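You operate a simulated robot arm through the tools that you are given. There is no shell and no other tool. Be economical: measure what you need, move in short steps, check, and stop when the job is done.

The job below is to be done with a simulated two-armed robot. You get a single attempt, and the scene is never put back.

## Task
Load the tray and carry it to the side table in both hands.
Fine: it takes the yellow cup, the brown cup and the orange jug; the other cup stays. Set down upright: orange jug.
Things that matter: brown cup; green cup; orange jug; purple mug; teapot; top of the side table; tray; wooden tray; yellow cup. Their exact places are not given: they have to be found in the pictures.

Only the result counts: the job must be done as asked and must still hold three seconds after the hand-in. Knocking over, shifting, dropping, spilling or breaking anything else fails it.

## Robot
Two 7-joint arms with two-finger parallel grippers on one trunk, on a base that drives. Base frame: it is fixed to the floor where the robot stands at the start and does not move with it; the origin is under the middle of the robot, x ahead of it, y to its left, z up. Readings come in cm, rad, newtons and seconds.
The left shoulder is at the start at [5, 18.7, 81], the right one opposite. With the tool pointing down near the work surface each hand reaches from about 10 to 66 cm from the robot's upright axis, wherever it stands, measured 20 degrees to its own side. Places, roughly: purple mug [400, 125, 75]; teapot [200, -50, 50]; top of the side table [160, 120, 60]; tray [60, 30, 40]. Payload 3.43 kg a hand.
The TCP of each hand is the grasp point between the finger pads, 3 cm short of the fingertips. In the tool frame z runs along the fingers and y along their closing line. The gripper opens to 9.4 cm. The fingers are 2.8 cm wide and 1 cm thick; the gripper's body (5 by 9.6 cm) begins 5.5 cm behind the TCP.
Orientation is that of the tool frame in the base frame, as a unit quaternion [x, y, z, w]. With the fingers straight down and closing along the base's y, the tool's x points along the base's -x, its y along +y and its z along -z.

## Interface
- The arms move only by the tool drive_tool. It takes "left_steps", "right_steps" or both (then of equal length, played together; a hand with none holds still); each is a list of rows, each a list of 7 numbers: the turn, a rotation vector about the base's x, y, z in units of 8 degrees (1.0 is 8 degrees), then the shift along the base's x, y, z in units of 25 mm (1.0 is 25 mm), then the gripper command, from -1 (fully open) to 1 (shut), values between in proportion. In form: [[ax, ay, az, dx, dy, dz, hand], ...]. A call has 1 to 20 rows; each row shifts and turns the commanded pose from where the row before left it. A call with a number of a shift or a turn outside -1 to 1 is refused whole. Each row takes 0.2 s and may step no farther than 5 cm and 0.15 rad from the row before; otherwise, or with a gripper value out of range, the whole call is refused. A pose out of reach is approached as far as the arm can. The call stops where the force on the tool passes 40 N (or 10 N more than at its start, if that is more) or the arm is blocked; 0.2 s more then pass. The fingers move at their own pace (about 15.3 cm/s each) and stop on an object; they squeeze with about 43 N. The grip force told is the motor's: it shows also when the fingers shut on nothing. Time passes only in rows, and 0.2 s behind the last, so rows that do not move let the fingers close. The reply holds the time, the measured pose of the TCP, the force on the tool along the base axes, the opening and the grip force, in the units named above and with some noise, with the torque about the TCP (base axes, N m) and any sound that the robot's microphone picked up.
- Cameras (640 x 400 px; columns grow to the right, rows downward): "scene" is now at [13.47, 3.06, 95.65]; the picture's right is [0.36, -0.93, 0.00], its down [-0.64, -0.25, -0.73] and it looks along [0.68, 0.26, -0.69] (base axes); focal length 255 px, centre (320, 200). "left" rides on the left gripper at [7.6, -1.4, -10.2] in its tool frame; the picture's right is [0.18, 0.98, 0.00], its down [-0.75, 0.14, -0.64] and it looks along [-0.63, 0.12, 0.77] (tool axes); focal length 243 px, centre (320, 200). "right" rides on the right gripper at [7.6, 1.4, -10.2] in its tool frame; the picture's right is [-0.18, 0.98, 0.00], its down [-0.75, -0.14, -0.64] and it looks along [-0.63, -0.12, 0.77] (tool axes); focal length 243 px, centre (320, 200).
- grab_frame(camera): a new picture of that camera. It takes no simulated time.
- lift_body(by): slides the trunk up (or, below 0, down) by that many cm; the arms and the scene camera ride with it, the base frame stays. It gives what a move gives, with no picture.
- steer(legs): drives the robot by 1 to 6 legs, each [ahead, left, turn to the left] in cm, cm and rad, along the robot's own axes; the way and the turn of a leg run together, so that a leg with both is an arc; at most 150 cm and 3.142 rad a leg. The arms and the cameras ride along, it lands a little off, and it stops where it bumps. It gives what a move gives.
- pan_tilt(pan, tilt): turns the head with the scene camera to pan (to the left, within 1.396 rad either way) and tilt (down, from -0.506 to 1.204), counted from straight ahead of the robot. It gives what a move gives.
- locate(camera, pixels): for up to 12 pixels [column, row] of the newest picture of that camera ("zoom" is the newest enlarged one), the place [x, y, z] in the base frame of the surface seen there, good to about 0.3 cm. It takes no simulated time.
- inspect(camera, box): a new picture of the part [left, top, right, bottom] of that camera's present view, enlarged. It takes no simulated time.
- hand_in(): hands the job in; it is judged then, once.

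Work in short steps. Measure before you move; look again where a grasp or a placing could have gone wrong, and mend it. You have 80 turns and 78 pictures in all, those below and enlarged ones among them. Open the grippers and draw the arms clear of the work before you hand the job in, unless the task says otherwise; then end with one line.

The tools are called after "Request:" by a JSON object that holds its "fn" and its "kwargs". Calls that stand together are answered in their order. drive_tool: Moves the arms, as the interface text tells. Its arguments: {"type":"object","properties":{"left_steps":{"type":"array"},"right_steps":{"type":"array"}},"required":[]} The other tools are called the same way: lift_body (by) slides the trunk up or down; steer (legs) drives the base; pan_tilt (pan, tilt) turns the head that bears the scene camera; grab_frame (camera) takes a picture; locate (camera, pixels) gives the place of the surface under pixels of a picture; inspect (camera, box) takes an enlarged picture of a part of a camera's view; hand_in () hands the job in.

At the start:

```text
t: 0.0
left_tool_pos: [32.02, 32.71, 76.46]
left_orientation: [-0.001, 1.0, 0.0, 0.0]
left_force: [-1.2, 0.4, 0.0]
left_wrist_torque: [-0.02, -0.02, -0.02]
left_gripper_width: 9.39
left_grasp_force: 0.1
right_tool_pos: [39.87, 6.33, 78.4]
right_orientation: [-0.001, 1.0, -0.001, 0.0]
right_force: [-0.2, 0.1, -0.5]
right_wrist_torque: [-0.02, -0.02, -0.02]
right_gripper_width: 9.4
right_grasp_force: 0.1
trunk travel left (down, up): [-2.5, 40.7]
robot x, y, heading: [0.16, -0.24, -0.001]
head pan, tilt: [0.367, 0.759]
```

scene: 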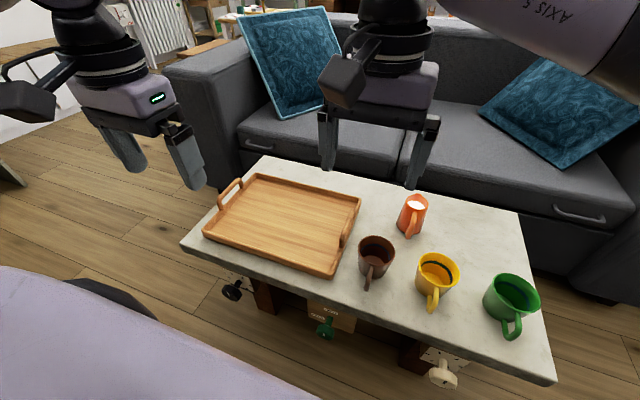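
right: 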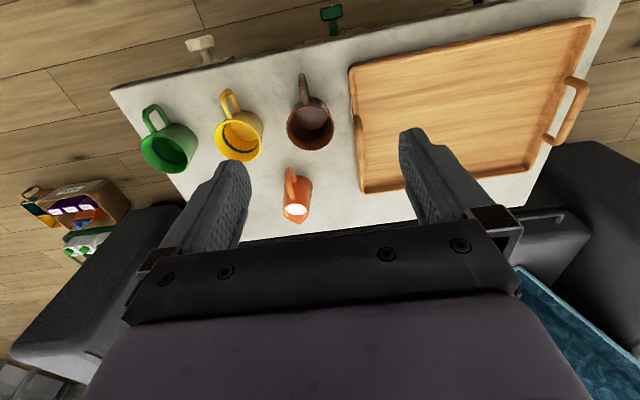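
left: 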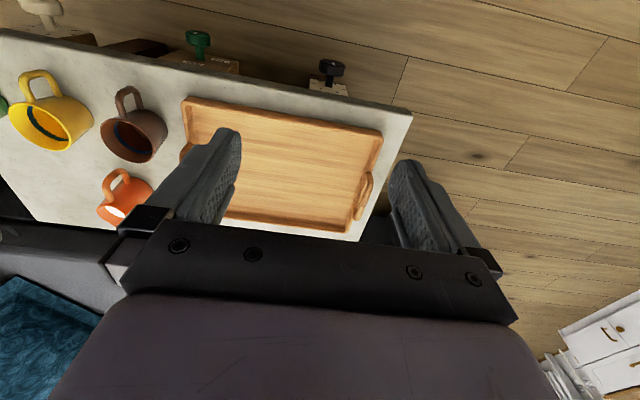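

The scene picture shows the tray on the coffee table, with the brown cup (376,250), yellow cup (437,275), orange jug (412,215) and green cup (512,298). I measure them first.

Request:
{"fn": "locate", "kwargs": {"camera": "scene", "pixels": [[257, 175], [360, 200], [335, 275], [204, 232], [229, 190], [350, 228], [280, 222], [376, 260], [437, 272], [412, 207], [511, 295], [300, 290]]}}

Request:
{"fn": "inspect", "kwargs": {"camera": "scene", "box": [340, 180, 560, 350]}}

Request:
{"fn": "inspect", "kwargs": {"camera": "scene", "box": [190, 150, 390, 290]}}

```text
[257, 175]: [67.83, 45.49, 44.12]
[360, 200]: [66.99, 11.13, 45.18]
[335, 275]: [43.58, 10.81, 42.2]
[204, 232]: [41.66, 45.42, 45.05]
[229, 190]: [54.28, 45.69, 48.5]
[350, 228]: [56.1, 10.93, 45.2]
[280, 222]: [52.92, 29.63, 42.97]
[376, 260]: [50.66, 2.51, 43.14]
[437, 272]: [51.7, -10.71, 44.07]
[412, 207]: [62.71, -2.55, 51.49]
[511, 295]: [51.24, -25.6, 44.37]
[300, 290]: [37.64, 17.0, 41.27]
```

```text
2.35 times, centred on (450, 265) of scene
```

zoom: 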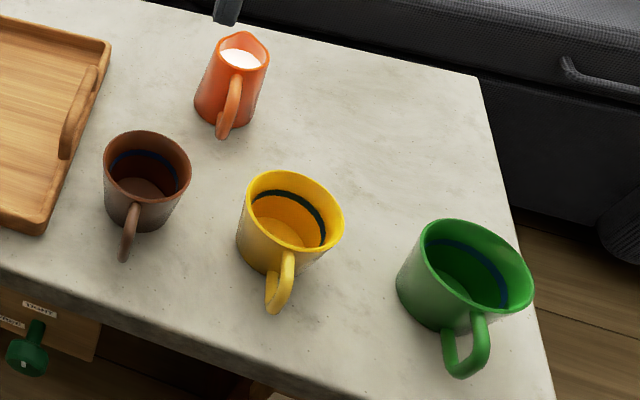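

```text
2.86 times, centred on (290, 220) of scene
```

zoom: 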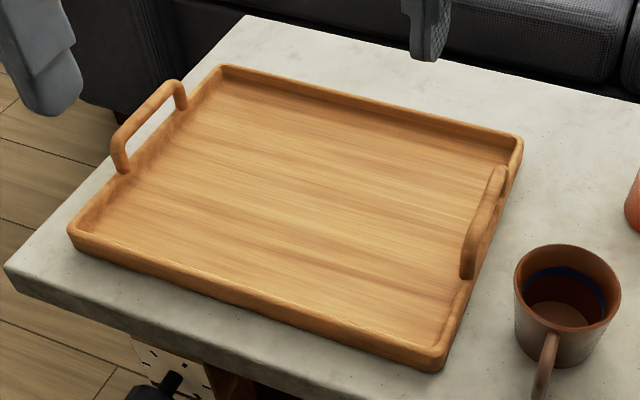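

The newest zoom shows the tray with its handles at (150,125) and (480,225). I measure those and take the cup zoom again.

Request:
{"fn": "locate", "kwargs": {"camera": "zoom", "pixels": [[177, 86], [150, 104], [118, 134], [122, 165], [183, 105], [497, 172], [485, 205], [469, 245], [468, 272], [500, 190], [200, 150], [440, 330]]}}

Request:
{"fn": "inspect", "kwargs": {"camera": "scene", "box": [340, 180, 560, 350]}}

```text
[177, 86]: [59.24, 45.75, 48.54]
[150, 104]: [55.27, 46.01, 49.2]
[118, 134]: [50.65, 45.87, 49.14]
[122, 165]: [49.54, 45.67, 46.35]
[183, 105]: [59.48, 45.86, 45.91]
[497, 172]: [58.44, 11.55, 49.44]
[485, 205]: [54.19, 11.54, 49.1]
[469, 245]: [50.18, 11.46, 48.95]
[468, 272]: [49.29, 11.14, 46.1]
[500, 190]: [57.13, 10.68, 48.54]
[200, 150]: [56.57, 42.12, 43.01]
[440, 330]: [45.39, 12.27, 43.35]
```

```text
2.35 times, centred on (450, 265) of scene
```

zoom: 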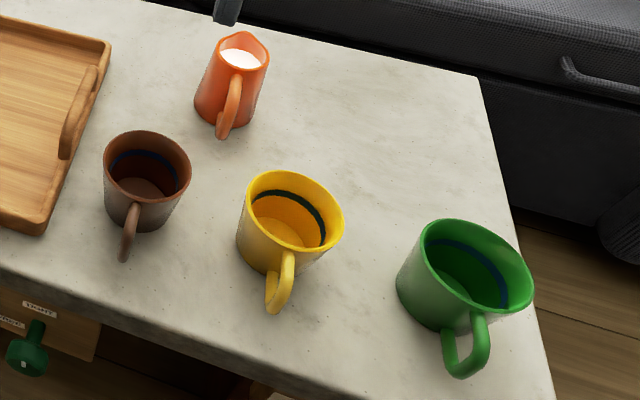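

Handles are bars along x (about 50–59), at y≈45.9 and 11.4, top z≈49. Now the rims and handles of the cups and the jug.

Request:
{"fn": "locate", "kwargs": {"camera": "zoom", "pixels": [[147, 133], [107, 155], [187, 172], [137, 203], [126, 240], [290, 172], [247, 200], [339, 225], [282, 250], [274, 290], [240, 33], [236, 82]]}}

Request:
{"fn": "locate", "kwargs": {"camera": "zoom", "pixels": [[220, 48], [268, 68], [225, 125], [198, 100], [240, 100], [240, 58], [60, 195], [200, 220], [400, 280], [475, 340], [460, 366], [220, 160]]}}

Request:
{"fn": "grab_frame", "kwargs": {"camera": "right"}}

```text
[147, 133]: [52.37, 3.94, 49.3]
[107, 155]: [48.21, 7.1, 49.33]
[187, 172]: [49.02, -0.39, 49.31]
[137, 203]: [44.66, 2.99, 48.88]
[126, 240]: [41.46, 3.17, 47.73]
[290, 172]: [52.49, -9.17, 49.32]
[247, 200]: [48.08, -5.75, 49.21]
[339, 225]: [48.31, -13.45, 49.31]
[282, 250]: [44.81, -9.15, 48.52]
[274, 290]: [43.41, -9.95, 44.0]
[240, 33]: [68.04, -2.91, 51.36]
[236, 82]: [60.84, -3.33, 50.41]
```

```text
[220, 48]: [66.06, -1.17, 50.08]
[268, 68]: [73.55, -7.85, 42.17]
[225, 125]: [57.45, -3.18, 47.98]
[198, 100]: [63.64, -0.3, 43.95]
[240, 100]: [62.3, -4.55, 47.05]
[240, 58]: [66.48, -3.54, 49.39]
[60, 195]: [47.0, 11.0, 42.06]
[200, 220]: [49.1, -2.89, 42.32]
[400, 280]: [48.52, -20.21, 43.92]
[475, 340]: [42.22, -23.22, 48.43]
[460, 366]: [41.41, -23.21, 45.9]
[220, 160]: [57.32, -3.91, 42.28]
```

```text
71 pictures are left
```

right: 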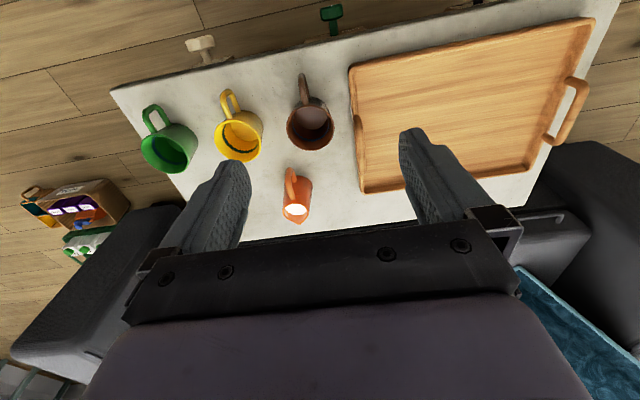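

Positions are clear: brown about (48.5,3.3), yellow about (48.5,-9.6), jug about (65,-3.3), table z≈42.2. The jug and the left handle need the robot nearer and further left, so I check clearance in front of the base.

Request:
{"fn": "pan_tilt", "kwargs": {"pan": 0, "tilt": 1.2}}

Request:
{"fn": "grab_frame", "kwargs": {"camera": "scene"}}

```text
t: 0.9
left_tool_pos: [32.11, 32.73, 76.5]
left_orientation: [-0.001, 1.0, -0.001, 0.0]
left_force: [0.9, -0.4, -0.1]
left_wrist_torque: [-0.03, -0.02, 0.01]
left_gripper_width: 9.41
left_grasp_force: 0.1
right_tool_pos: [39.73, 6.46, 78.41]
right_orientation: [0.0, 1.0, 0.001, 0.0]
right_force: [0.4, 0.1, 0.4]
right_wrist_torque: [-0.01, 0.03, 0.01]
right_gripper_width: 9.37
right_grasp_force: 0.1
trunk travel left (down, up): [-2.5, 40.7]
robot x, y, heading: [0.01, -0.18, 0.002]
head pan, tilt: [0.0, 1.201]
```

```text
70 pictures are left
```

scene: 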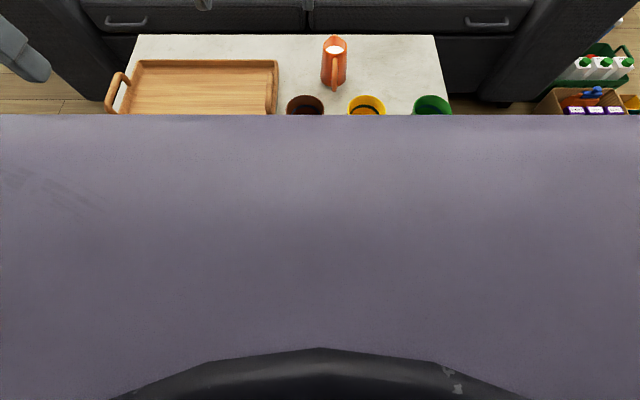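

The torso hides the base here, so I look to both sides to see the base edge and the table legs.

Request:
{"fn": "pan_tilt", "kwargs": {"pan": 1.2, "tilt": 0.75}}

Request:
{"fn": "grab_frame", "kwargs": {"camera": "scene"}}

```text
t: 2.3
left_tool_pos: [32.07, 32.73, 76.45]
left_orientation: [0.0, 1.0, 0.0, 0.0]
left_force: [-0.3, -0.7, 1.1]
left_wrist_torque: [0.01, 0.04, 0.03]
left_gripper_width: 9.41
left_grasp_force: 0.1
right_tool_pos: [39.7, 6.53, 78.34]
right_orientation: [0.0, 1.0, 0.001, 0.0]
right_force: [-0.5, 0.8, 0.5]
right_wrist_torque: [0.0, 0.03, 0.0]
right_gripper_width: 9.41
right_grasp_force: 0.0
trunk travel left (down, up): [-2.5, 40.7]
robot x, y, heading: [0.09, -0.3, -0.002]
head pan, tilt: [1.201, 0.75]
```

```text
69 pictures are left
```

scene: 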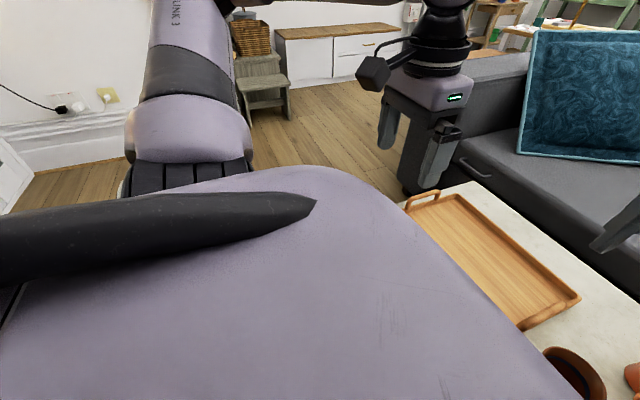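

I measure the torso's front edge and the furniture beyond.

Request:
{"fn": "locate", "kwargs": {"camera": "scene", "pixels": [[375, 200], [450, 270], [540, 370], [300, 175], [525, 35], [495, 10], [345, 160], [420, 180], [330, 45], [265, 105], [460, 60], [280, 180]]}}

Request:
{"fn": "pan_tilt", "kwargs": {"pan": 0.7, "tilt": 0.1}}

Request:
{"fn": "grab_frame", "kwargs": {"camera": "scene"}}

```text
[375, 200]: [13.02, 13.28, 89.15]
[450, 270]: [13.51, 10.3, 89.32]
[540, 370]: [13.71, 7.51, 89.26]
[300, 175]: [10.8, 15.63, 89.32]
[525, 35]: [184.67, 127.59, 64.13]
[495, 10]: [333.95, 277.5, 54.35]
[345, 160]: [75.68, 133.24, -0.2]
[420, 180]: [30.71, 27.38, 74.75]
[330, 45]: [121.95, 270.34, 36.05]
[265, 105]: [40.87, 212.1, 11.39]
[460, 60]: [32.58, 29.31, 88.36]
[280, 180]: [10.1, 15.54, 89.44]
```

```text
t: 3.3
left_tool_pos: [32.08, 32.71, 76.46]
left_orientation: [0.0, 1.0, 0.0, 0.0]
left_force: [0.5, 0.4, 0.2]
left_wrist_torque: [-0.02, 0.02, -0.01]
left_gripper_width: 9.43
left_grasp_force: 0.1
right_tool_pos: [39.83, 6.5, 78.34]
right_orientation: [0.0, 1.0, 0.0, 0.0]
right_force: [0.4, 0.0, -0.5]
right_wrist_torque: [-0.06, 0.01, 0.0]
right_gripper_width: 9.41
right_grasp_force: 0.0
trunk travel left (down, up): [-2.5, 40.7]
robot x, y, heading: [-0.12, 0.14, -0.001]
head pan, tilt: [0.7, 0.099]
```

```text
68 pictures are left
```

scene: 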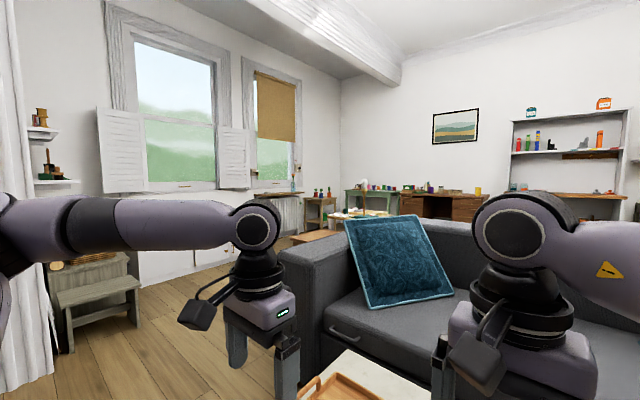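

Before driving I want to see the base footprint, so I tilt the left gripper so that its camera looks straight down and back.

Request:
{"fn": "drive_tool", "kwargs": {"left_steps": [[0, 1, 0, -0.5, 0, 0.3, -1], [0, 1, 0, -0.5, 0, 0.3, -1], [0, 1, 0, -0.5, 0, 0.3, -1], [0, 1, 0, -0.5, 0, 0.3, -1], [0, 1, 0, -0.5, 0, 0.3, -1], [0, 1, 0, 0, 0, 0.3, -1]]}}

Request:
{"fn": "grab_frame", "kwargs": {"camera": "left"}}

```text
t: 4.7
left_tool_pos: [25.94, 32.61, 80.94]
left_orientation: [0.0, 0.914, 0.0, -0.407]
left_force: [0.0, 0.5, -0.4]
left_wrist_torque: [0.0, 0.01, -0.06]
left_gripper_width: 9.42
left_grasp_force: 0.1
right_tool_pos: [39.8, 6.37, 78.39]
right_orientation: [0.0, 1.0, 0.0, 0.001]
right_force: [0.1, 0.6, -1.1]
right_wrist_torque: [0.01, -0.01, 0.03]
right_gripper_width: 9.4
right_grasp_force: 0.0
trunk travel left (down, up): [-2.5, 40.7]
robot x, y, heading: [-0.07, -0.02, 0.0]
head pan, tilt: [0.7, 0.099]
```

```text
67 pictures are left
```

left: 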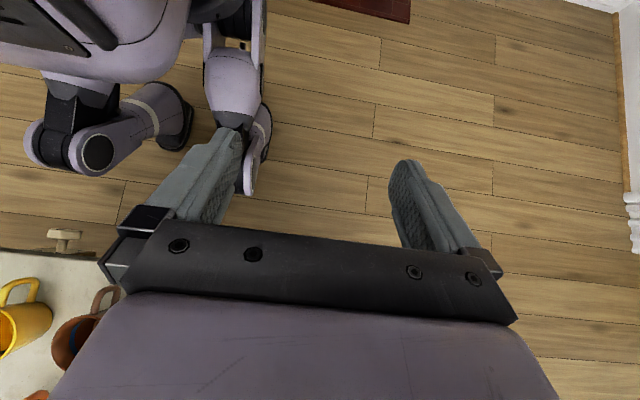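

The robot has leg-like parts; I measure their foremost points and the drawer knob.

Request:
{"fn": "locate", "kwargs": {"camera": "left", "pixels": [[95, 172], [60, 168], [40, 150], [140, 160], [180, 135], [248, 190], [262, 145], [65, 232], [65, 245], [30, 250], [100, 60], [225, 100]]}}

```text
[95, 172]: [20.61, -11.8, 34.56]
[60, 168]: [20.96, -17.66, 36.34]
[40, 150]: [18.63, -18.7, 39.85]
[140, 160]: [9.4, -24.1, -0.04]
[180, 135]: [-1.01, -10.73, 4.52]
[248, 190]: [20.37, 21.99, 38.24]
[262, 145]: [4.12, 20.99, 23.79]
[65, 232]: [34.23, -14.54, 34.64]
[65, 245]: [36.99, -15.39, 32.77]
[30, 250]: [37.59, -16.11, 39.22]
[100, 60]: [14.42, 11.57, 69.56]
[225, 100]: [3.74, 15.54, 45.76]
```

The knees reach x≈21 and the knobs x≈34, so 8 cm forward is safe. I restore the left hand and drive to about (8,21).

Request:
{"fn": "drive_tool", "kwargs": {"left_steps": [[0, -1, 0, 0, 0, 0, -1], [0, -1, 0, 0, 0.5, 0.3, -1], [0, -1, 0, 0, 0.5, 0.3, -1], [0, -1, 0, 0, 0.5, 0.3, -1], [0, -1, 0, 0, 0.5, 0.3, -1], [0, -1, 0, 0, 0, 0.3, -1]]}}

Request:
{"fn": "steer", "kwargs": {"legs": [[0, 21, 0], [8, 0, 0]]}}

Request:
{"fn": "pan_tilt", "kwargs": {"pan": -0.15, "tilt": 0.85}}

Request:
{"fn": "grab_frame", "kwargs": {"camera": "scene"}}

```text
t: 6.1
left_tool_pos: [25.76, 37.71, 84.65]
left_orientation: [-0.001, 1.0, 0.0, 0.001]
left_force: [0.5, -0.7, 0.2]
left_wrist_torque: [0.0, -0.05, 0.01]
left_gripper_width: 9.41
left_grasp_force: 0.1
right_tool_pos: [39.9, 6.59, 78.32]
right_orientation: [0.0, 1.0, 0.001, 0.0]
right_force: [-0.5, -0.1, -0.6]
right_wrist_torque: [0.01, 0.03, -0.03]
right_gripper_width: 9.41
right_grasp_force: 0.1
trunk travel left (down, up): [-2.5, 40.7]
robot x, y, heading: [0.19, -0.15, -0.0]
head pan, tilt: [0.7, 0.099]
```

```text
t: 8.4
left_tool_pos: [28.68, 58.86, 84.7]
left_orientation: [-0.001, 1.0, 0.0, 0.0]
left_force: [-0.5, -0.4, -0.4]
left_wrist_torque: [-0.01, 0.0, -0.02]
left_gripper_width: 9.39
left_grasp_force: 0.2
right_tool_pos: [42.52, 27.64, 78.47]
right_orientation: [-0.002, 1.0, 0.001, 0.001]
right_force: [-0.6, -0.1, 0.5]
right_wrist_torque: [0.01, 0.02, 0.01]
right_gripper_width: 9.4
right_grasp_force: 0.0
trunk travel left (down, up): [-2.5, 40.7]
robot x, y, heading: [2.58, 20.92, -0.001]
head pan, tilt: [0.7, 0.099]
stopped in leg 2: the robot was blocked; the commanded pose is now the measured one
```

```text
t: 9.6
left_tool_pos: [28.64, 58.86, 84.73]
left_orientation: [-0.001, 1.0, 0.0, 0.0]
left_force: [0.4, 0.0, 0.1]
left_wrist_torque: [0.01, 0.0, -0.01]
left_gripper_width: 9.43
left_grasp_force: 0.1
right_tool_pos: [42.64, 27.81, 78.31]
right_orientation: [-0.002, 1.0, 0.0, 0.0]
right_force: [0.3, 0.7, -0.3]
right_wrist_torque: [-0.01, 0.02, -0.03]
right_gripper_width: 9.4
right_grasp_force: 0.1
trunk travel left (down, up): [-2.5, 40.7]
robot x, y, heading: [2.81, 21.0, 0.006]
head pan, tilt: [-0.15, 0.85]
```

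```text
66 pictures are left
```

scene: 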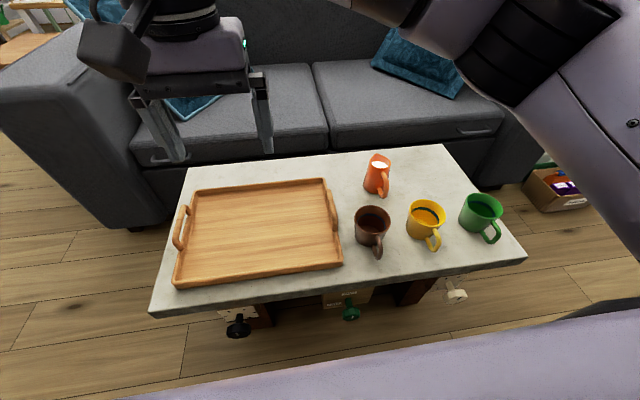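

The drive was blocked at x≈2.6. I check whether anything shifted and re-measure.

Request:
{"fn": "locate", "kwargs": {"camera": "scene", "pixels": [[183, 225], [332, 212], [372, 208], [372, 232], [427, 203], [377, 157], [390, 208], [355, 213], [240, 318], [350, 302], [310, 325], [260, 230]]}}

Request:
{"fn": "inspect", "kwargs": {"camera": "scene", "box": [340, 140, 520, 260]}}

```text
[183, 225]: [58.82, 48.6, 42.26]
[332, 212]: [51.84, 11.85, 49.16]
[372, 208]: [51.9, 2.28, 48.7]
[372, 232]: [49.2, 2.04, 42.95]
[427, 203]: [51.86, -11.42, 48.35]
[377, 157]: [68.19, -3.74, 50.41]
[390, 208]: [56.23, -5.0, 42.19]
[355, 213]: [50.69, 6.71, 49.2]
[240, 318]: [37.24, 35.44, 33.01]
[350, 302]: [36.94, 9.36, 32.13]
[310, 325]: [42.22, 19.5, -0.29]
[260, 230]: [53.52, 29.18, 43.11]
```

```text
3.33 times, centred on (430, 200) of scene
```

zoom: 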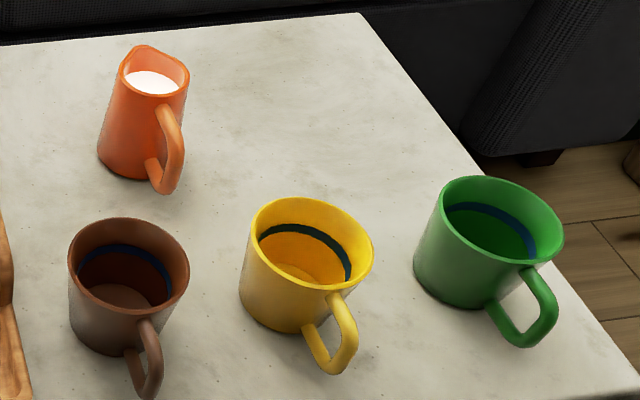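

Nothing moved. I measure rims precisely in this zoom.

Request:
{"fn": "locate", "kwargs": {"camera": "zoom", "pixels": [[71, 252], [187, 290], [135, 220], [115, 309], [148, 385], [254, 222], [370, 268], [325, 203], [300, 287], [345, 365], [120, 70], [188, 85]]}}

Request:
{"fn": "locate", "kwargs": {"camera": "zoom", "pixels": [[150, 48], [150, 82], [100, 150], [165, 115], [180, 150], [160, 185], [130, 140], [145, 175], [183, 75], [122, 90], [137, 46], [115, 150]]}}

```text
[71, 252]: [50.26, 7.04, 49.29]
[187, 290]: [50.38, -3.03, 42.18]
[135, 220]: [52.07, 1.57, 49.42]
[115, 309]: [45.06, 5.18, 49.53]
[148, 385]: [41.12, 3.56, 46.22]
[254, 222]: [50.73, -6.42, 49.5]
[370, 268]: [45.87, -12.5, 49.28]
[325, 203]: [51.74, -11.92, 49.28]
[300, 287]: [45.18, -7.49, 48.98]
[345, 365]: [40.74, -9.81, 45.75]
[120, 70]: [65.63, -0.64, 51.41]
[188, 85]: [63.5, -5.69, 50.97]
```

```text
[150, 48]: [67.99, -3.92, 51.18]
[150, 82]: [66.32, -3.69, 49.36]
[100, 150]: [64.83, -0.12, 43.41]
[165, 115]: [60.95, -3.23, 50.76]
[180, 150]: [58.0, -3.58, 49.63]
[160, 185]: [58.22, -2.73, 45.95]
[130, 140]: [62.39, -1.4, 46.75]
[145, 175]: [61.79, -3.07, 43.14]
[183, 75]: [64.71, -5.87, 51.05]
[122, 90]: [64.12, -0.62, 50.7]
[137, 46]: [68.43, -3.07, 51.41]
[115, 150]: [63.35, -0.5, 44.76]
```

Brown center ≈(48.5,3.3), yellow ≈(48.4,-9.6), both about 8 cm wide; jug center ≈(64.3,-3.3), about 6 wide. I move the right hand above brown at z≈60.

Request:
{"fn": "drive_tool", "kwargs": {"right_steps": [[0, 0, 0, 0.234, -0.98, -0.732, -1], [0, 0, 0, 0.234, -0.98, -0.732, -1], [0, 0, 0, 0.234, -0.98, -0.732, -1], [0, 0, 0, 0.234, -0.98, -0.732, -1], [0, 0, 0, 0.234, -0.98, -0.732, -1], [0, 0, 0, 0.234, -0.98, -0.732, -1], [0, 0, 0, 0.234, -0.98, -0.732, -1], [0, 0, 0, 0.234, -0.98, -0.732, -1], [0, 0, 0, 0.234, -0.98, -0.732, -1], [0, 0, 0, 0.234, -0.98, -0.732, -1]]}}

Request:
{"fn": "grab_frame", "kwargs": {"camera": "right"}}

```text
t: 11.8
left_tool_pos: [28.57, 58.81, 84.78]
left_orientation: [-0.001, 1.0, 0.0, 0.001]
left_force: [-0.2, -0.1, 0.1]
left_wrist_torque: [0.0, -0.01, 0.0]
left_gripper_width: 9.42
left_grasp_force: 0.1
right_tool_pos: [48.46, 3.16, 60.15]
right_orientation: [-0.001, 1.0, -0.001, 0.001]
right_force: [-0.4, 0.0, 0.9]
right_wrist_torque: [-0.01, 0.02, 0.01]
right_gripper_width: 9.38
right_grasp_force: 0.1
trunk travel left (down, up): [-2.5, 40.7]
robot x, y, heading: [2.79, 20.9, -0.004]
head pan, tilt: [-0.15, 0.85]
```

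```text
64 pictures are left
```

right: 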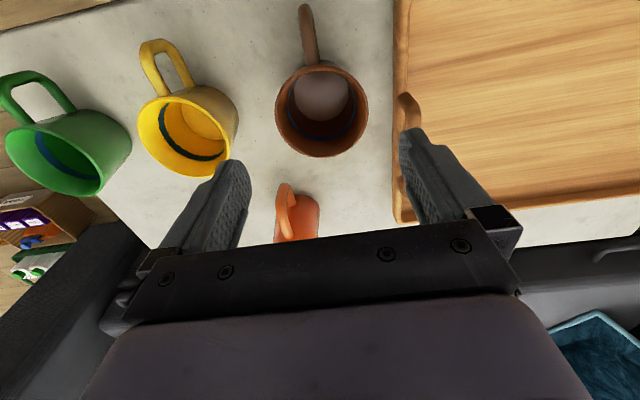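

The cup rim spans columns 276–367, centred between the fingers; I measure it with this camera before the descent.

Request:
{"fn": "locate", "kwargs": {"camera": "right", "pixels": [[278, 108], [366, 115], [320, 156], [325, 64], [307, 12], [141, 100], [236, 115], [190, 175]]}}

```text
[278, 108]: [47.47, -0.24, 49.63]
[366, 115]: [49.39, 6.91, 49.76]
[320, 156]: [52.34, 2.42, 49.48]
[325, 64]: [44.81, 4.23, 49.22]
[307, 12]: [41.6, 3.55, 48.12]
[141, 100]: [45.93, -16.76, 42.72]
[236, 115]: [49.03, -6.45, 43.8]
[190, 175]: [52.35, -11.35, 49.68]
```

Center (48.5,3.3) is confirmed. I descend to z≈46.6 around the cup.

Request:
{"fn": "drive_tool", "kwargs": {"right_steps": [[0, 0, 0, 0, 0.06, -0.675, -1], [0, 0, 0, 0, 0, -0.675, -1], [0, 0, 0, 0, 0, -0.675, -1], [0, 0, 0, 0, 0, -0.675, -1], [0, 0, 0, 0, 0, -0.675, -1], [0, 0, 0, 0, 0, -0.675, -1], [0, 0, 0, 0, 0, -0.675, -1], [0, 0, 0, 0, 0, -0.675, -1]]}}

Request:
{"fn": "drive_tool", "kwargs": {"right_steps": [[0, 0, 0, 0, 0, 0, 0], [0, 0, 0, 0, 0, 0, 0.5], [0, 0, 0, 0, 0, 0, 1], [0, 0, 0, 0, 0, 0, 1]]}}

```text
t: 13.6
left_tool_pos: [28.57, 58.88, 84.8]
left_orientation: [-0.001, 1.0, 0.0, 0.001]
left_force: [0.2, 0.6, -0.6]
left_wrist_torque: [0.01, -0.04, 0.01]
left_gripper_width: 9.41
left_grasp_force: 0.1
right_tool_pos: [48.38, 3.42, 46.57]
right_orientation: [-0.002, 1.0, 0.001, 0.001]
right_force: [0.3, -0.1, 0.1]
right_wrist_torque: [0.0, -0.06, 0.0]
right_gripper_width: 9.41
right_grasp_force: 0.0
trunk travel left (down, up): [-2.5, 40.7]
robot x, y, heading: [2.64, 20.96, -0.002]
head pan, tilt: [-0.15, 0.85]
```

```text
t: 14.6
left_tool_pos: [28.54, 58.93, 84.79]
left_orientation: [0.0, 1.0, 0.001, 0.001]
left_force: [0.4, -0.6, -0.3]
left_wrist_torque: [-0.04, -0.01, -0.02]
left_gripper_width: 9.43
left_grasp_force: 0.1
right_tool_pos: [48.34, 3.4, 46.58]
right_orientation: [-0.001, 1.0, 0.0, 0.0]
right_force: [-0.5, 0.3, 0.6]
right_wrist_torque: [0.04, -0.08, 0.03]
right_gripper_width: 8.11
right_grasp_force: 43.0
trunk travel left (down, up): [-2.5, 40.7]
robot x, y, heading: [3.09, 21.48, -0.004]
head pan, tilt: [-0.15, 0.85]
```

Gripped at 8.1 cm. I lift 10 cm and carry it over the tray to (52,34.5).

Request:
{"fn": "drive_tool", "kwargs": {"right_steps": [[0, 0, 0, 0, 0, 0.5, 1], [0, 0, 0, 0, 0, 0.9, 1], [0, 0, 0, 0, 0, 0.9, 1], [0, 0, 0, 0, 0, 0.9, 1], [0, 0, 0, 0, 0, 0.8, 1]]}}

Request:
{"fn": "drive_tool", "kwargs": {"right_steps": [[0, 0, 0, 0.09, 0.7775, 0, 1], [0, 0, 0, 0.09, 0.7775, 0, 1], [0, 0, 0, 0.09, 0.7775, 0, 1], [0, 0, 0, 0.09, 0.7775, 0, 1], [0, 0, 0, 0.09, 0.7775, 0, 1], [0, 0, 0, 0.09, 0.7775, 0, 1], [0, 0, 0, 0.09, 0.7775, 0, 1], [0, 0, 0, 0.09, 0.7775, 0, 1], [0, 0, 0, 0.09, 0.7775, 0, 1], [0, 0, 0, 0.09, 0.7775, 0, 1], [0, 0, 0, 0.09, 0.7775, 0, 1], [0, 0, 0, 0.09, 0.7775, 0, 1], [0, 0, 0, 0.09, 0.7775, 0, 1], [0, 0, 0, 0.09, 0.7775, 0, 1], [0, 0, 0, 0.09, 0.7775, 0, 1], [0, 0, 0, 0.09, 0.7775, 0, 1]]}}

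Request:
{"fn": "grab_frame", "kwargs": {"camera": "scene"}}

```text
t: 15.8
left_tool_pos: [28.6, 58.77, 84.75]
left_orientation: [-0.001, 1.0, 0.0, 0.001]
left_force: [-0.5, -0.5, 0.3]
left_wrist_torque: [-0.01, 0.01, 0.01]
left_gripper_width: 9.39
left_grasp_force: 0.0
right_tool_pos: [48.49, 3.32, 56.53]
right_orientation: [0.0, 1.0, 0.002, 0.001]
right_force: [0.5, 0.3, -1.5]
right_wrist_torque: [0.03, -0.01, 0.0]
right_gripper_width: 8.09
right_grasp_force: 43.7
trunk travel left (down, up): [-2.5, 40.7]
robot x, y, heading: [2.89, 21.02, 0.002]
head pan, tilt: [-0.15, 0.85]
```

```text
t: 19.4
left_tool_pos: [28.59, 58.89, 84.65]
left_orientation: [-0.002, 1.0, 0.0, 0.0]
left_force: [-0.4, -0.2, 0.2]
left_wrist_torque: [-0.02, -0.01, 0.01]
left_gripper_width: 9.41
left_grasp_force: 0.1
right_tool_pos: [53.55, 30.05, 56.55]
right_orientation: [0.026, 1.0, -0.002, 0.002]
right_force: [-0.2, 0.3, -2.1]
right_wrist_torque: [-0.01, -0.01, 0.01]
right_gripper_width: 8.09
right_grasp_force: 42.9
right hand out of reach, approached as far as the arm can: row 16
trunk travel left (down, up): [-2.5, 40.7]
robot x, y, heading: [2.68, 21.54, -0.002]
head pan, tilt: [-0.15, 0.85]
stopped in row 16 (right hand): the arm was blocked; the commanded pose is now the measured one
```

```text
63 pictures are left
```

scene: 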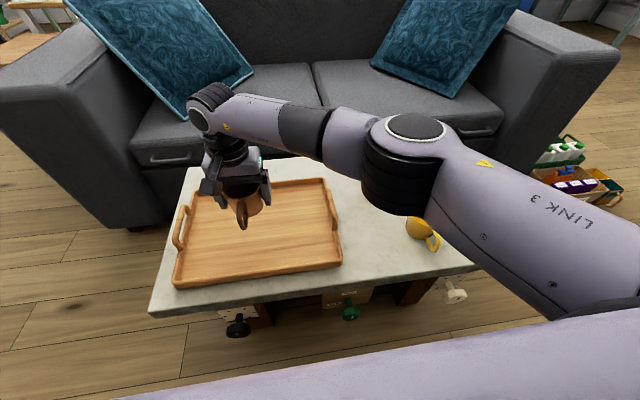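

The arm ran out of cross reach at (53.5,30), with only a 3° yaw. I back off slightly and shift the base left 5 cm, the cup riding along.

Request:
{"fn": "steer", "kwargs": {"legs": [[-1.5, 0, 0], [0, 5.5, 0]]}}

Request:
{"fn": "grab_frame", "kwargs": {"camera": "right"}}

```text
t: 20.7
left_tool_pos: [27.12, 64.23, 84.72]
left_orientation: [0.0, 1.0, 0.001, 0.001]
left_force: [-0.4, -0.1, 0.5]
left_wrist_torque: [0.0, 0.01, -0.02]
left_gripper_width: 9.4
left_grasp_force: 0.0
right_tool_pos: [51.94, 35.44, 56.43]
right_orientation: [0.027, 1.0, -0.002, 0.001]
right_force: [-0.4, -1.0, -1.4]
right_wrist_torque: [-0.01, -0.03, 0.0]
right_gripper_width: 8.1
right_grasp_force: 42.9
trunk travel left (down, up): [-2.5, 40.7]
robot x, y, heading: [1.39, 26.84, -0.0]
head pan, tilt: [-0.15, 0.85]
```

```text
62 pictures are left
```

right: 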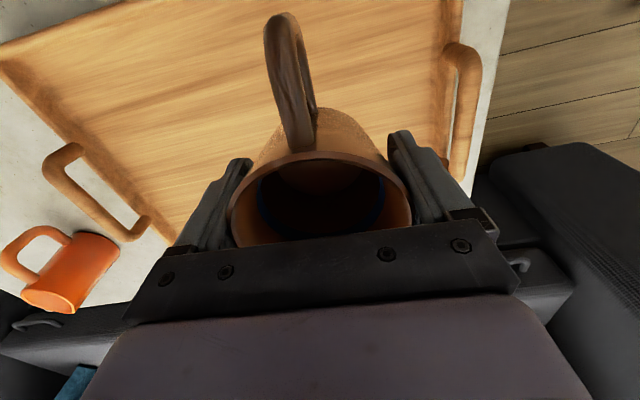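

The cup sits upright over (51.9,35.4) inside the tray. I lower it about 9 cm to the tray floor.

Request:
{"fn": "drive_tool", "kwargs": {"right_steps": [[0, 0, 0, 0, -0.1, -0.43, 1], [0, 0, 0, 0, -0.1, -0.43, 1], [0, 0, 0, 0, -0.1, -0.43, 1], [0, 0, 0, 0, 0, -0.43, 1], [0, 0, 0, 0, 0, -0.43, 1], [0, 0, 0, 0, 0, -0.43, 1], [0, 0, 0, 0, 0, -0.43, 1], [0, 0, 0, 0, 0, -0.41, 1]]}}

```text
t: 22.7
left_tool_pos: [27.19, 64.26, 84.67]
left_orientation: [0.0, 1.0, 0.0, 0.0]
left_force: [0.8, -0.3, -0.9]
left_wrist_torque: [0.0, -0.01, -0.01]
left_gripper_width: 9.4
left_grasp_force: 0.1
right_tool_pos: [54.44, 31.27, 48.5]
right_orientation: [0.059, 0.998, -0.007, 0.01]
right_force: [-0.4, 0.2, -1.7]
right_wrist_torque: [0.0, 0.02, -0.01]
right_gripper_width: 8.09
right_grasp_force: 42.8
trunk travel left (down, up): [-2.5, 40.7]
robot x, y, heading: [1.39, 26.52, 0.0]
head pan, tilt: [-0.15, 0.85]
stopped in row 8 (right hand): the arm was blocked; the commanded pose is now the measured one
```

The arm hits its limit on the cross reach, at (54.4,31.3), 1 cm above the floor. I raise it, shift the base left 9 cm and then bring the hand back right.

Request:
{"fn": "drive_tool", "kwargs": {"right_steps": [[0, 0, 0, 0, 0, 0.6, 1], [0, 0, 0, 0, 0, 0.8, 1], [0, 0, 0, 0, 0, 0.6, 1]]}}

Request:
{"fn": "steer", "kwargs": {"legs": [[0, 9, 0]]}}

```text
t: 23.5
left_tool_pos: [27.15, 64.27, 84.82]
left_orientation: [0.0, 1.0, 0.0, 0.001]
left_force: [-0.2, -0.2, -0.7]
left_wrist_torque: [-0.02, 0.01, 0.03]
left_gripper_width: 9.39
left_grasp_force: 0.0
right_tool_pos: [54.3, 31.81, 53.53]
right_orientation: [0.056, 0.998, -0.007, 0.01]
right_force: [-0.1, 0.3, -2.0]
right_wrist_torque: [0.01, 0.0, -0.02]
right_gripper_width: 8.09
right_grasp_force: 43.1
trunk travel left (down, up): [-2.5, 40.7]
robot x, y, heading: [1.14, 26.3, -0.003]
head pan, tilt: [-0.15, 0.85]
```

```text
t: 24.6
left_tool_pos: [27.14, 72.99, 84.72]
left_orientation: [0.0, 1.0, 0.0, 0.001]
left_force: [0.1, 0.2, 0.0]
left_wrist_torque: [-0.05, 0.02, -0.02]
left_gripper_width: 9.41
left_grasp_force: 0.1
right_tool_pos: [54.37, 40.55, 53.45]
right_orientation: [0.055, 0.998, -0.006, 0.01]
right_force: [-0.9, 0.2, -1.3]
right_wrist_torque: [-0.01, -0.03, -0.01]
right_gripper_width: 8.1
right_grasp_force: 42.9
trunk travel left (down, up): [-2.5, 40.7]
robot x, y, heading: [1.42, 35.29, -0.001]
head pan, tilt: [-0.15, 0.85]
```

Now I move the hand to (52,35), undo the small yaw, then lower in the next call.

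Request:
{"fn": "drive_tool", "kwargs": {"right_steps": [[0.02, 0.035, 0.2, -0.23, -0.55, 0, 1], [0.02, 0.035, 0.2, -0.23, -0.55, 0, 1], [0.02, 0.035, 0.2, -0.23, -0.55, 0, 1], [0.02, 0.035, 0.2, -0.23, -0.55, 0, 1], [0, 0, 0, 0, 0, -0.5, 1], [0, 0, 0, 0, 0, -0.6, 1], [0, 0, 0, 0, 0, -0.6, 1], [0, 0, 0, 0, 0, -0.5, 1]]}}

```text
t: 26.4
left_tool_pos: [27.01, 73.1, 84.8]
left_orientation: [0.0, 1.0, 0.0, 0.001]
left_force: [0.9, 0.4, -0.3]
left_wrist_torque: [0.0, -0.01, 0.04]
left_gripper_width: 9.39
left_grasp_force: 0.1
right_tool_pos: [52.06, 35.12, 47.93]
right_orientation: [0.0, 1.0, -0.001, 0.0]
right_force: [-0.5, -0.6, -3.0]
right_wrist_torque: [-0.02, 0.0, 0.04]
right_gripper_width: 8.07
right_grasp_force: 42.3
trunk travel left (down, up): [-2.5, 40.7]
robot x, y, heading: [1.17, 35.2, 0.0]
head pan, tilt: [-0.15, 0.85]
```

Straight at (52.06,35.12,47.9). I lower the last half centimetre slowly and watch the force.

Request:
{"fn": "drive_tool", "kwargs": {"right_steps": [[0, 0, 0, 0, 0, -0.1, 1], [0, 0, 0, 0, 0, -0.1, 1]]}}

Request:
{"fn": "grab_frame", "kwargs": {"camera": "right"}}

```text
t: 27.0
left_tool_pos: [27.07, 72.86, 84.79]
left_orientation: [0.001, 1.0, 0.0, 0.001]
left_force: [0.8, 0.5, 0.1]
left_wrist_torque: [-0.04, -0.03, 0.0]
left_gripper_width: 9.43
left_grasp_force: 0.1
right_tool_pos: [52.02, 35.08, 47.51]
right_orientation: [0.0, 1.0, -0.001, 0.0]
right_force: [-0.3, 0.1, -1.0]
right_wrist_torque: [0.0, 0.02, -0.04]
right_gripper_width: 8.09
right_grasp_force: 42.8
trunk travel left (down, up): [-2.5, 40.7]
robot x, y, heading: [1.31, 35.26, -0.001]
head pan, tilt: [-0.15, 0.85]
```

```text
61 pictures are left
```

right: 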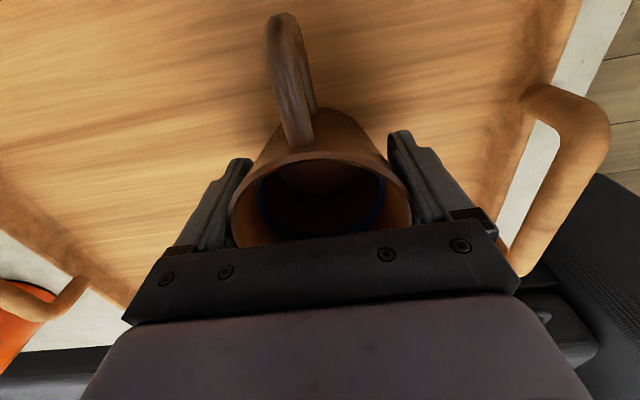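

No contact yet (force about -1..-2 is the cup's weight). I lower a little more.

Request:
{"fn": "drive_tool", "kwargs": {"right_steps": [[0, 0, 0, 0, 0, -0.06, 1], [0, 0, 0, 0, 0, -0.06, 1], [0, 0, 0, 0, 0, -0.04, 1]]}}

```text
t: 27.8
left_tool_pos: [27.04, 73.14, 84.92]
left_orientation: [0.001, 1.0, 0.0, 0.002]
left_force: [0.1, 0.1, 0.0]
left_wrist_torque: [0.04, 0.01, -0.02]
left_gripper_width: 9.39
left_grasp_force: 0.0
right_tool_pos: [52.07, 35.18, 47.38]
right_orientation: [0.0, 1.0, 0.001, 0.001]
right_force: [-7.6, -4.3, 24.2]
right_wrist_torque: [0.46, 0.44, 0.18]
right_gripper_width: 8.1
right_grasp_force: 43.2
trunk travel left (down, up): [-2.5, 40.7]
robot x, y, heading: [1.3, 35.31, -0.003]
head pan, tilt: [-0.15, 0.85]
```

Contact at z≈47.4 (24 N). I ease up a bit, open and rise straight.

Request:
{"fn": "drive_tool", "kwargs": {"right_steps": [[0, 0, 0, 0, 0, 0.06, 1], [0, 0, 0, 0, 0, 0, -1], [0, 0, 0, 0, 0, 0, -1], [0, 0, 0, 0, 0, 0.4, -1], [0, 0, 0, 0, 0, 0.8, -1], [0, 0, 0, 0, 0, 1, -1], [0, 0, 0, 0, 0, 1, -1], [0, 0, 0, 0, 0, 1, -1], [0, 0, 0, 0, 0, 1, -1]]}}

Request:
{"fn": "grab_frame", "kwargs": {"camera": "right"}}

```text
t: 29.8
left_tool_pos: [27.06, 73.03, 84.73]
left_orientation: [0.0, 1.0, 0.0, 0.001]
left_force: [0.5, -0.6, -0.1]
left_wrist_torque: [-0.02, 0.0, -0.01]
left_gripper_width: 9.41
left_grasp_force: 0.1
right_tool_pos: [52.0, 35.06, 60.23]
right_orientation: [-0.001, 1.0, -0.001, 0.0]
right_force: [0.0, -0.1, -1.1]
right_wrist_torque: [0.01, -0.01, 0.01]
right_gripper_width: 9.4
right_grasp_force: 0.0
trunk travel left (down, up): [-2.5, 40.7]
robot x, y, heading: [1.65, 35.31, 0.0]
head pan, tilt: [-0.15, 0.85]
```

```text
60 pictures are left
```

right: 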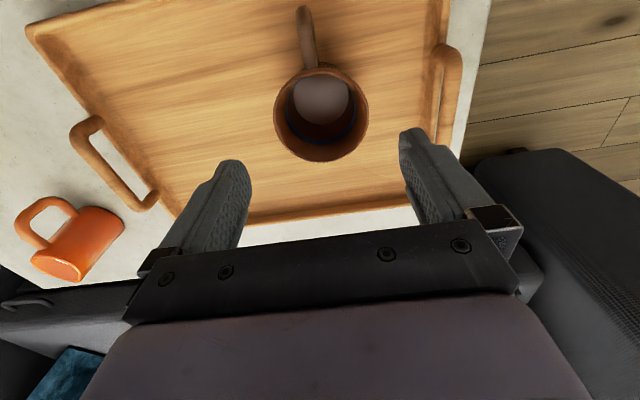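

Brown is standing well in the tray. Next the right hand goes to above yellow at (48.4,-9.6).

Request:
{"fn": "drive_tool", "kwargs": {"right_steps": [[0, 0, 0, -0.08, -0.993, 0, -1], [0, 0, 0, -0.08, -0.993, 0, -1], [0, 0, 0, -0.08, -0.993, 0, -1], [0, 0, 0, -0.08, -0.993, 0, -1], [0, 0, 0, -0.08, -0.993, 0, -1], [0, 0, 0, -0.08, -0.993, 0, -1], [0, 0, 0, -0.08, -0.993, 0, -1], [0, 0, 0, -0.08, -0.993, 0, -1], [0, 0, 0, -0.08, -0.993, 0, -1], [0, 0, 0, -0.08, -0.993, 0, -1], [0, 0, 0, -0.08, -0.993, 0, -1], [0, 0, 0, -0.08, -0.993, 0, -1], [0, 0, 0, -0.08, -0.993, 0, -1], [0, 0, 0, -0.08, -0.993, 0, -1], [0, 0, 0, -0.08, -0.993, 0, -1], [0, 0, 0, -0.08, -0.993, 0, -1], [0, 0, 0, -0.08, -0.993, 0, -1], [0, 0, 0, -0.08, -0.993, 0, -1]]}}

Request:
{"fn": "grab_frame", "kwargs": {"camera": "right"}}

```text
t: 33.6
left_tool_pos: [27.08, 72.91, 84.84]
left_orientation: [0.0, 1.0, 0.0, 0.001]
left_force: [0.7, -0.2, 0.3]
left_wrist_torque: [0.0, 0.03, -0.04]
left_gripper_width: 9.43
left_grasp_force: 0.0
right_tool_pos: [48.26, -9.73, 60.28]
right_orientation: [0.0, 1.0, 0.0, 0.0]
right_force: [0.3, -0.4, -0.2]
right_wrist_torque: [-0.02, -0.01, -0.02]
right_gripper_width: 9.41
right_grasp_force: 0.1
trunk travel left (down, up): [-2.5, 40.7]
robot x, y, heading: [1.11, 35.41, 0.002]
head pan, tilt: [-0.15, 0.85]
```

```text
59 pictures are left
```

right: 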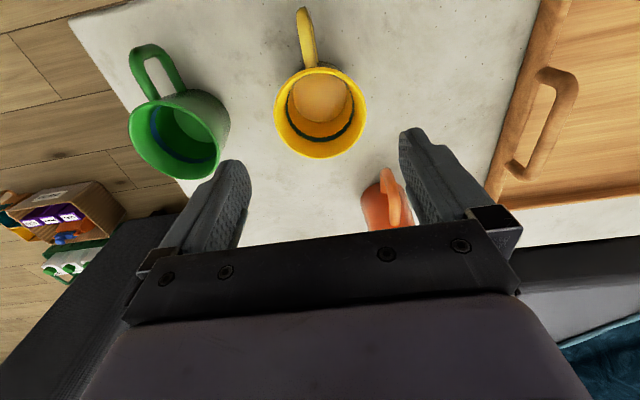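

Yellow is centred between the fingers (rim 275–366). I descend and grip.

Request:
{"fn": "drive_tool", "kwargs": {"right_steps": [[0, 0, 0, 0, 0.06, -0.685, -1], [0, 0, 0, 0, 0, -0.685, -1], [0, 0, 0, 0, 0, -0.685, -1], [0, 0, 0, 0, 0, -0.685, -1], [0, 0, 0, 0, 0, -0.685, -1], [0, 0, 0, 0, 0, -0.685, -1], [0, 0, 0, 0, 0, -0.685, -1], [0, 0, 0, 0, 0, -0.685, -1]]}}

Request:
{"fn": "drive_tool", "kwargs": {"right_steps": [[0, 0, 0, 0, 0, 0, 0], [0, 0, 0, 0, 0, 0, 0.5], [0, 0, 0, 0, 0, 0, 1], [0, 0, 0, 0, 0, 0, 1]]}}

```text
t: 35.4
left_tool_pos: [27.05, 73.01, 84.77]
left_orientation: [0.0, 1.0, 0.0, 0.001]
left_force: [0.2, -0.2, -0.1]
left_wrist_torque: [0.0, 0.0, 0.01]
left_gripper_width: 9.43
left_grasp_force: 0.0
right_tool_pos: [48.38, -9.3, 46.47]
right_orientation: [-0.001, 1.0, -0.001, 0.0]
right_force: [-0.8, -0.7, 1.2]
right_wrist_torque: [-0.02, -0.02, 0.03]
right_gripper_width: 9.4
right_grasp_force: 0.1
trunk travel left (down, up): [-2.5, 40.7]
robot x, y, heading: [1.22, 35.11, 0.001]
head pan, tilt: [-0.15, 0.85]
```

```text
t: 36.4
left_tool_pos: [27.15, 73.09, 84.67]
left_orientation: [-0.001, 1.0, 0.0, 0.001]
left_force: [-0.6, -0.5, -0.2]
left_wrist_torque: [0.01, -0.01, -0.01]
left_gripper_width: 9.39
left_grasp_force: 0.1
right_tool_pos: [48.31, -9.33, 46.55]
right_orientation: [0.0, 1.0, -0.001, 0.002]
right_force: [0.9, -1.3, 0.9]
right_wrist_torque: [0.02, -0.01, -0.02]
right_gripper_width: 8.09
right_grasp_force: 42.7
trunk travel left (down, up): [-2.5, 40.7]
robot x, y, heading: [1.21, 35.37, 0.002]
head pan, tilt: [-0.15, 0.85]
```

Gripped. Lift, then carry to (52,21.5).

Request:
{"fn": "drive_tool", "kwargs": {"right_steps": [[0, 0, 0, 0, 0, 0.5, 1], [0, 0, 0, 0, 0, 0.9, 1], [0, 0, 0, 0, 0, 0.9, 1], [0, 0, 0, 0, 0, 0.9, 1], [0, 0, 0, 0, 0, 0.8, 1], [0, 0, 0, 0, 0, 0, 1]]}}

Request:
{"fn": "drive_tool", "kwargs": {"right_steps": [[0, 0, 0, 0.1, 0.5, 0, 1], [0, 0, 0, 0.114, 0.95, 0, 1], [0, 0, 0, 0.114, 0.95, 0, 1], [0, 0, 0, 0.114, 0.95, 0, 1], [0, 0, 0, 0.114, 0.95, 0, 1], [0, 0, 0, 0.114, 0.95, 0, 1], [0, 0, 0, 0.114, 0.95, 0, 1], [0, 0, 0, 0.114, 0.95, 0, 1], [0, 0, 0, 0.114, 0.95, 0, 1], [0, 0, 0, 0.114, 0.95, 0, 1], [0, 0, 0, 0.114, 0.95, 0, 1], [0, 0, 0, 0.114, 0.95, 0, 1], [0, 0, 0, 0.114, 0.95, 0, 1], [0, 0, 0, 0.1, 0.45, 0, 1], [0, 0, 0, 0, 0, -0.6, 1], [0, 0, 0, 0, 0, -0.9, 1], [0, 0, 0, 0, 0, -0.9, 1], [0, 0, 0, 0, 0, -0.7, 1], [0, 0, 0, 0, 0, -0.4, 1]]}}

```text
t: 37.8
left_tool_pos: [27.15, 73.02, 84.81]
left_orientation: [0.0, 1.0, 0.0, 0.002]
left_force: [0.1, 0.0, 0.1]
left_wrist_torque: [0.01, 0.02, 0.0]
left_gripper_width: 9.4
left_grasp_force: 0.2
right_tool_pos: [48.39, -9.39, 56.43]
right_orientation: [0.0, 1.0, 0.0, 0.0]
right_force: [-0.6, 0.3, -1.2]
right_wrist_torque: [0.01, -0.02, -0.01]
right_gripper_width: 8.1
right_grasp_force: 43.1
trunk travel left (down, up): [-2.5, 40.7]
robot x, y, heading: [1.17, 35.48, -0.001]
head pan, tilt: [-0.15, 0.85]
```

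```text
t: 41.8
left_tool_pos: [27.16, 72.96, 84.74]
left_orientation: [-0.001, 1.0, 0.0, 0.002]
left_force: [1.3, 0.4, 0.0]
left_wrist_torque: [-0.02, -0.01, -0.03]
left_gripper_width: 9.39
left_grasp_force: 0.0
right_tool_pos: [52.47, 21.45, 47.64]
right_orientation: [0.0, 1.0, 0.0, 0.0]
right_force: [0.4, 0.6, -1.6]
right_wrist_torque: [-0.02, 0.0, 0.0]
right_gripper_width: 8.1
right_grasp_force: 42.7
trunk travel left (down, up): [-2.5, 40.7]
robot x, y, heading: [1.42, 35.63, -0.003]
head pan, tilt: [-0.15, 0.85]
```

At (52.5,21.45,47.6), just above the floor. I lower 0.25 cm and read the force.

Request:
{"fn": "drive_tool", "kwargs": {"right_steps": [[0, 0, 0, 0, 0, -0.05, 1], [0, 0, 0, 0, 0, -0.05, 1]]}}

```text
t: 42.4
left_tool_pos: [27.1, 73.02, 84.8]
left_orientation: [0.0, 1.0, 0.001, 0.001]
left_force: [-0.6, -0.6, -0.4]
left_wrist_torque: [0.02, -0.01, -0.02]
left_gripper_width: 9.39
left_grasp_force: 0.0
right_tool_pos: [52.41, 21.52, 47.54]
right_orientation: [0.0, 1.0, -0.001, 0.0]
right_force: [0.1, -0.2, -1.6]
right_wrist_torque: [-0.01, -0.01, 0.0]
right_gripper_width: 8.09
right_grasp_force: 43.2
trunk travel left (down, up): [-2.5, 40.7]
robot x, y, heading: [1.39, 35.32, -0.0]
head pan, tilt: [-0.15, 0.85]
```

Still free; a little further down.

Request:
{"fn": "drive_tool", "kwargs": {"right_steps": [[0, 0, 0, 0, 0, -0.05, 1], [0, 0, 0, 0, 0, -0.03, 1]]}}

```text
t: 43.0
left_tool_pos: [27.2, 73.07, 84.8]
left_orientation: [0.001, 1.0, 0.0, 0.001]
left_force: [0.8, -0.2, 0.0]
left_wrist_torque: [0.01, 0.02, -0.03]
left_gripper_width: 9.42
left_grasp_force: 0.0
right_tool_pos: [52.43, 21.62, 47.28]
right_orientation: [0.0, 1.0, -0.001, 0.001]
right_force: [0.7, -0.2, -1.4]
right_wrist_torque: [0.01, -0.05, -0.02]
right_gripper_width: 8.12
right_grasp_force: 42.5
trunk travel left (down, up): [-2.5, 40.7]
robot x, y, heading: [1.43, 35.23, -0.002]
head pan, tilt: [-0.15, 0.85]
```

Request:
{"fn": "drive_tool", "kwargs": {"right_steps": [[0, 0, 0, 0, 0, -0.03, 1], [0, 0, 0, 0, 0, -0.03, 1]]}}

```text
t: 43.6
left_tool_pos: [27.07, 73.02, 84.68]
left_orientation: [0.0, 1.0, 0.0, 0.001]
left_force: [0.3, 0.4, 0.8]
left_wrist_torque: [-0.03, -0.01, 0.02]
left_gripper_width: 9.4
left_grasp_force: 0.0
right_tool_pos: [52.35, 21.45, 47.36]
right_orientation: [0.0, 1.0, -0.002, 0.0]
right_force: [-2.4, -1.0, 6.4]
right_wrist_torque: [0.15, 0.14, 0.09]
right_gripper_width: 8.11
right_grasp_force: 42.5
trunk travel left (down, up): [-2.5, 40.7]
robot x, y, heading: [1.28, 35.34, 0.0]
head pan, tilt: [-0.15, 0.85]
```

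Contact (6 N). I open and rise, then look.

Request:
{"fn": "drive_tool", "kwargs": {"right_steps": [[0, 0, 0, 0, 0, 0.02, 0.5], [0, 0, 0, 0, 0, 0, -1], [0, 0, 0, 0, 0, 0, -1], [0, 0, 0, 0, 0, 0.4, -1], [0, 0, 0, 0, 0, 0.8, -1], [0, 0, 0, 0, 0, 1, -1], [0, 0, 0, 0, 0, 1, -1], [0, 0, 0, 0, 0, 1, -1], [0, 0, 0, 0, 0, 1, -1]]}}

Request:
{"fn": "grab_frame", "kwargs": {"camera": "right"}}

```text
t: 45.6
left_tool_pos: [27.07, 73.03, 84.67]
left_orientation: [0.0, 1.0, 0.0, 0.001]
left_force: [-0.9, -1.0, 0.8]
left_wrist_torque: [-0.03, -0.02, 0.0]
left_gripper_width: 9.39
left_grasp_force: 0.1
right_tool_pos: [52.45, 21.64, 60.13]
right_orientation: [0.001, 1.0, -0.001, 0.0]
right_force: [0.6, -0.5, -0.3]
right_wrist_torque: [-0.02, 0.01, 0.02]
right_gripper_width: 9.37
right_grasp_force: 0.1
trunk travel left (down, up): [-2.5, 40.7]
robot x, y, heading: [1.21, 35.06, 0.002]
head pan, tilt: [-0.15, 0.85]
```

```text
58 pictures are left
```

right: 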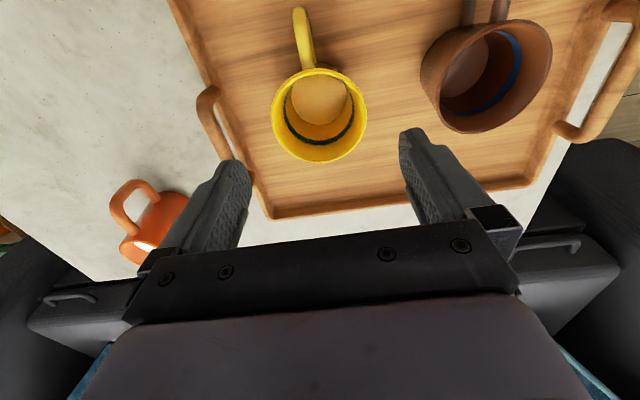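

Yellow stands well. For the jug I drive the base right to y≈17 and a little forward to bring it into reach.

Request:
{"fn": "steer", "kwargs": {"legs": [[0, -18, 0], [1.4, 0, 0]]}}

Request:
{"fn": "grab_frame", "kwargs": {"camera": "right"}}

```text
t: 47.7
left_tool_pos: [27.84, 55.19, 84.75]
left_orientation: [0.001, 1.0, 0.0, 0.001]
left_force: [-1.3, 0.6, -1.1]
left_wrist_torque: [-0.02, -0.04, 0.01]
left_gripper_width: 9.35
left_grasp_force: 0.1
right_tool_pos: [53.05, 3.81, 60.13]
right_orientation: [0.001, 1.0, 0.0, 0.0]
right_force: [-0.8, -0.4, 0.4]
right_wrist_torque: [-0.01, 0.03, 0.01]
right_gripper_width: 9.36
right_grasp_force: 0.0
trunk travel left (down, up): [-2.5, 40.7]
robot x, y, heading: [1.93, 17.9, 0.004]
head pan, tilt: [-0.15, 0.85]
stopped in leg 2: the robot was blocked; the commanded pose is now the measured one
```

```text
57 pictures are left
```

right: 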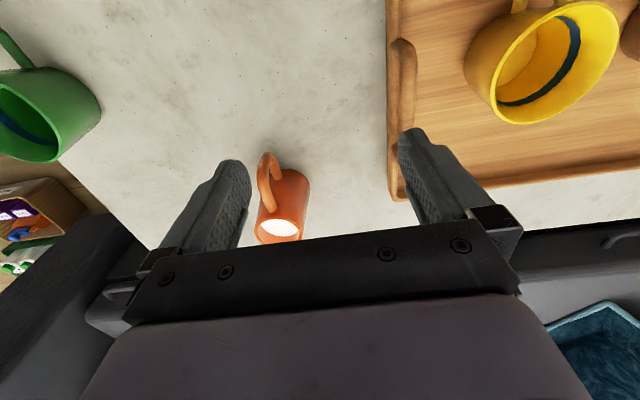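

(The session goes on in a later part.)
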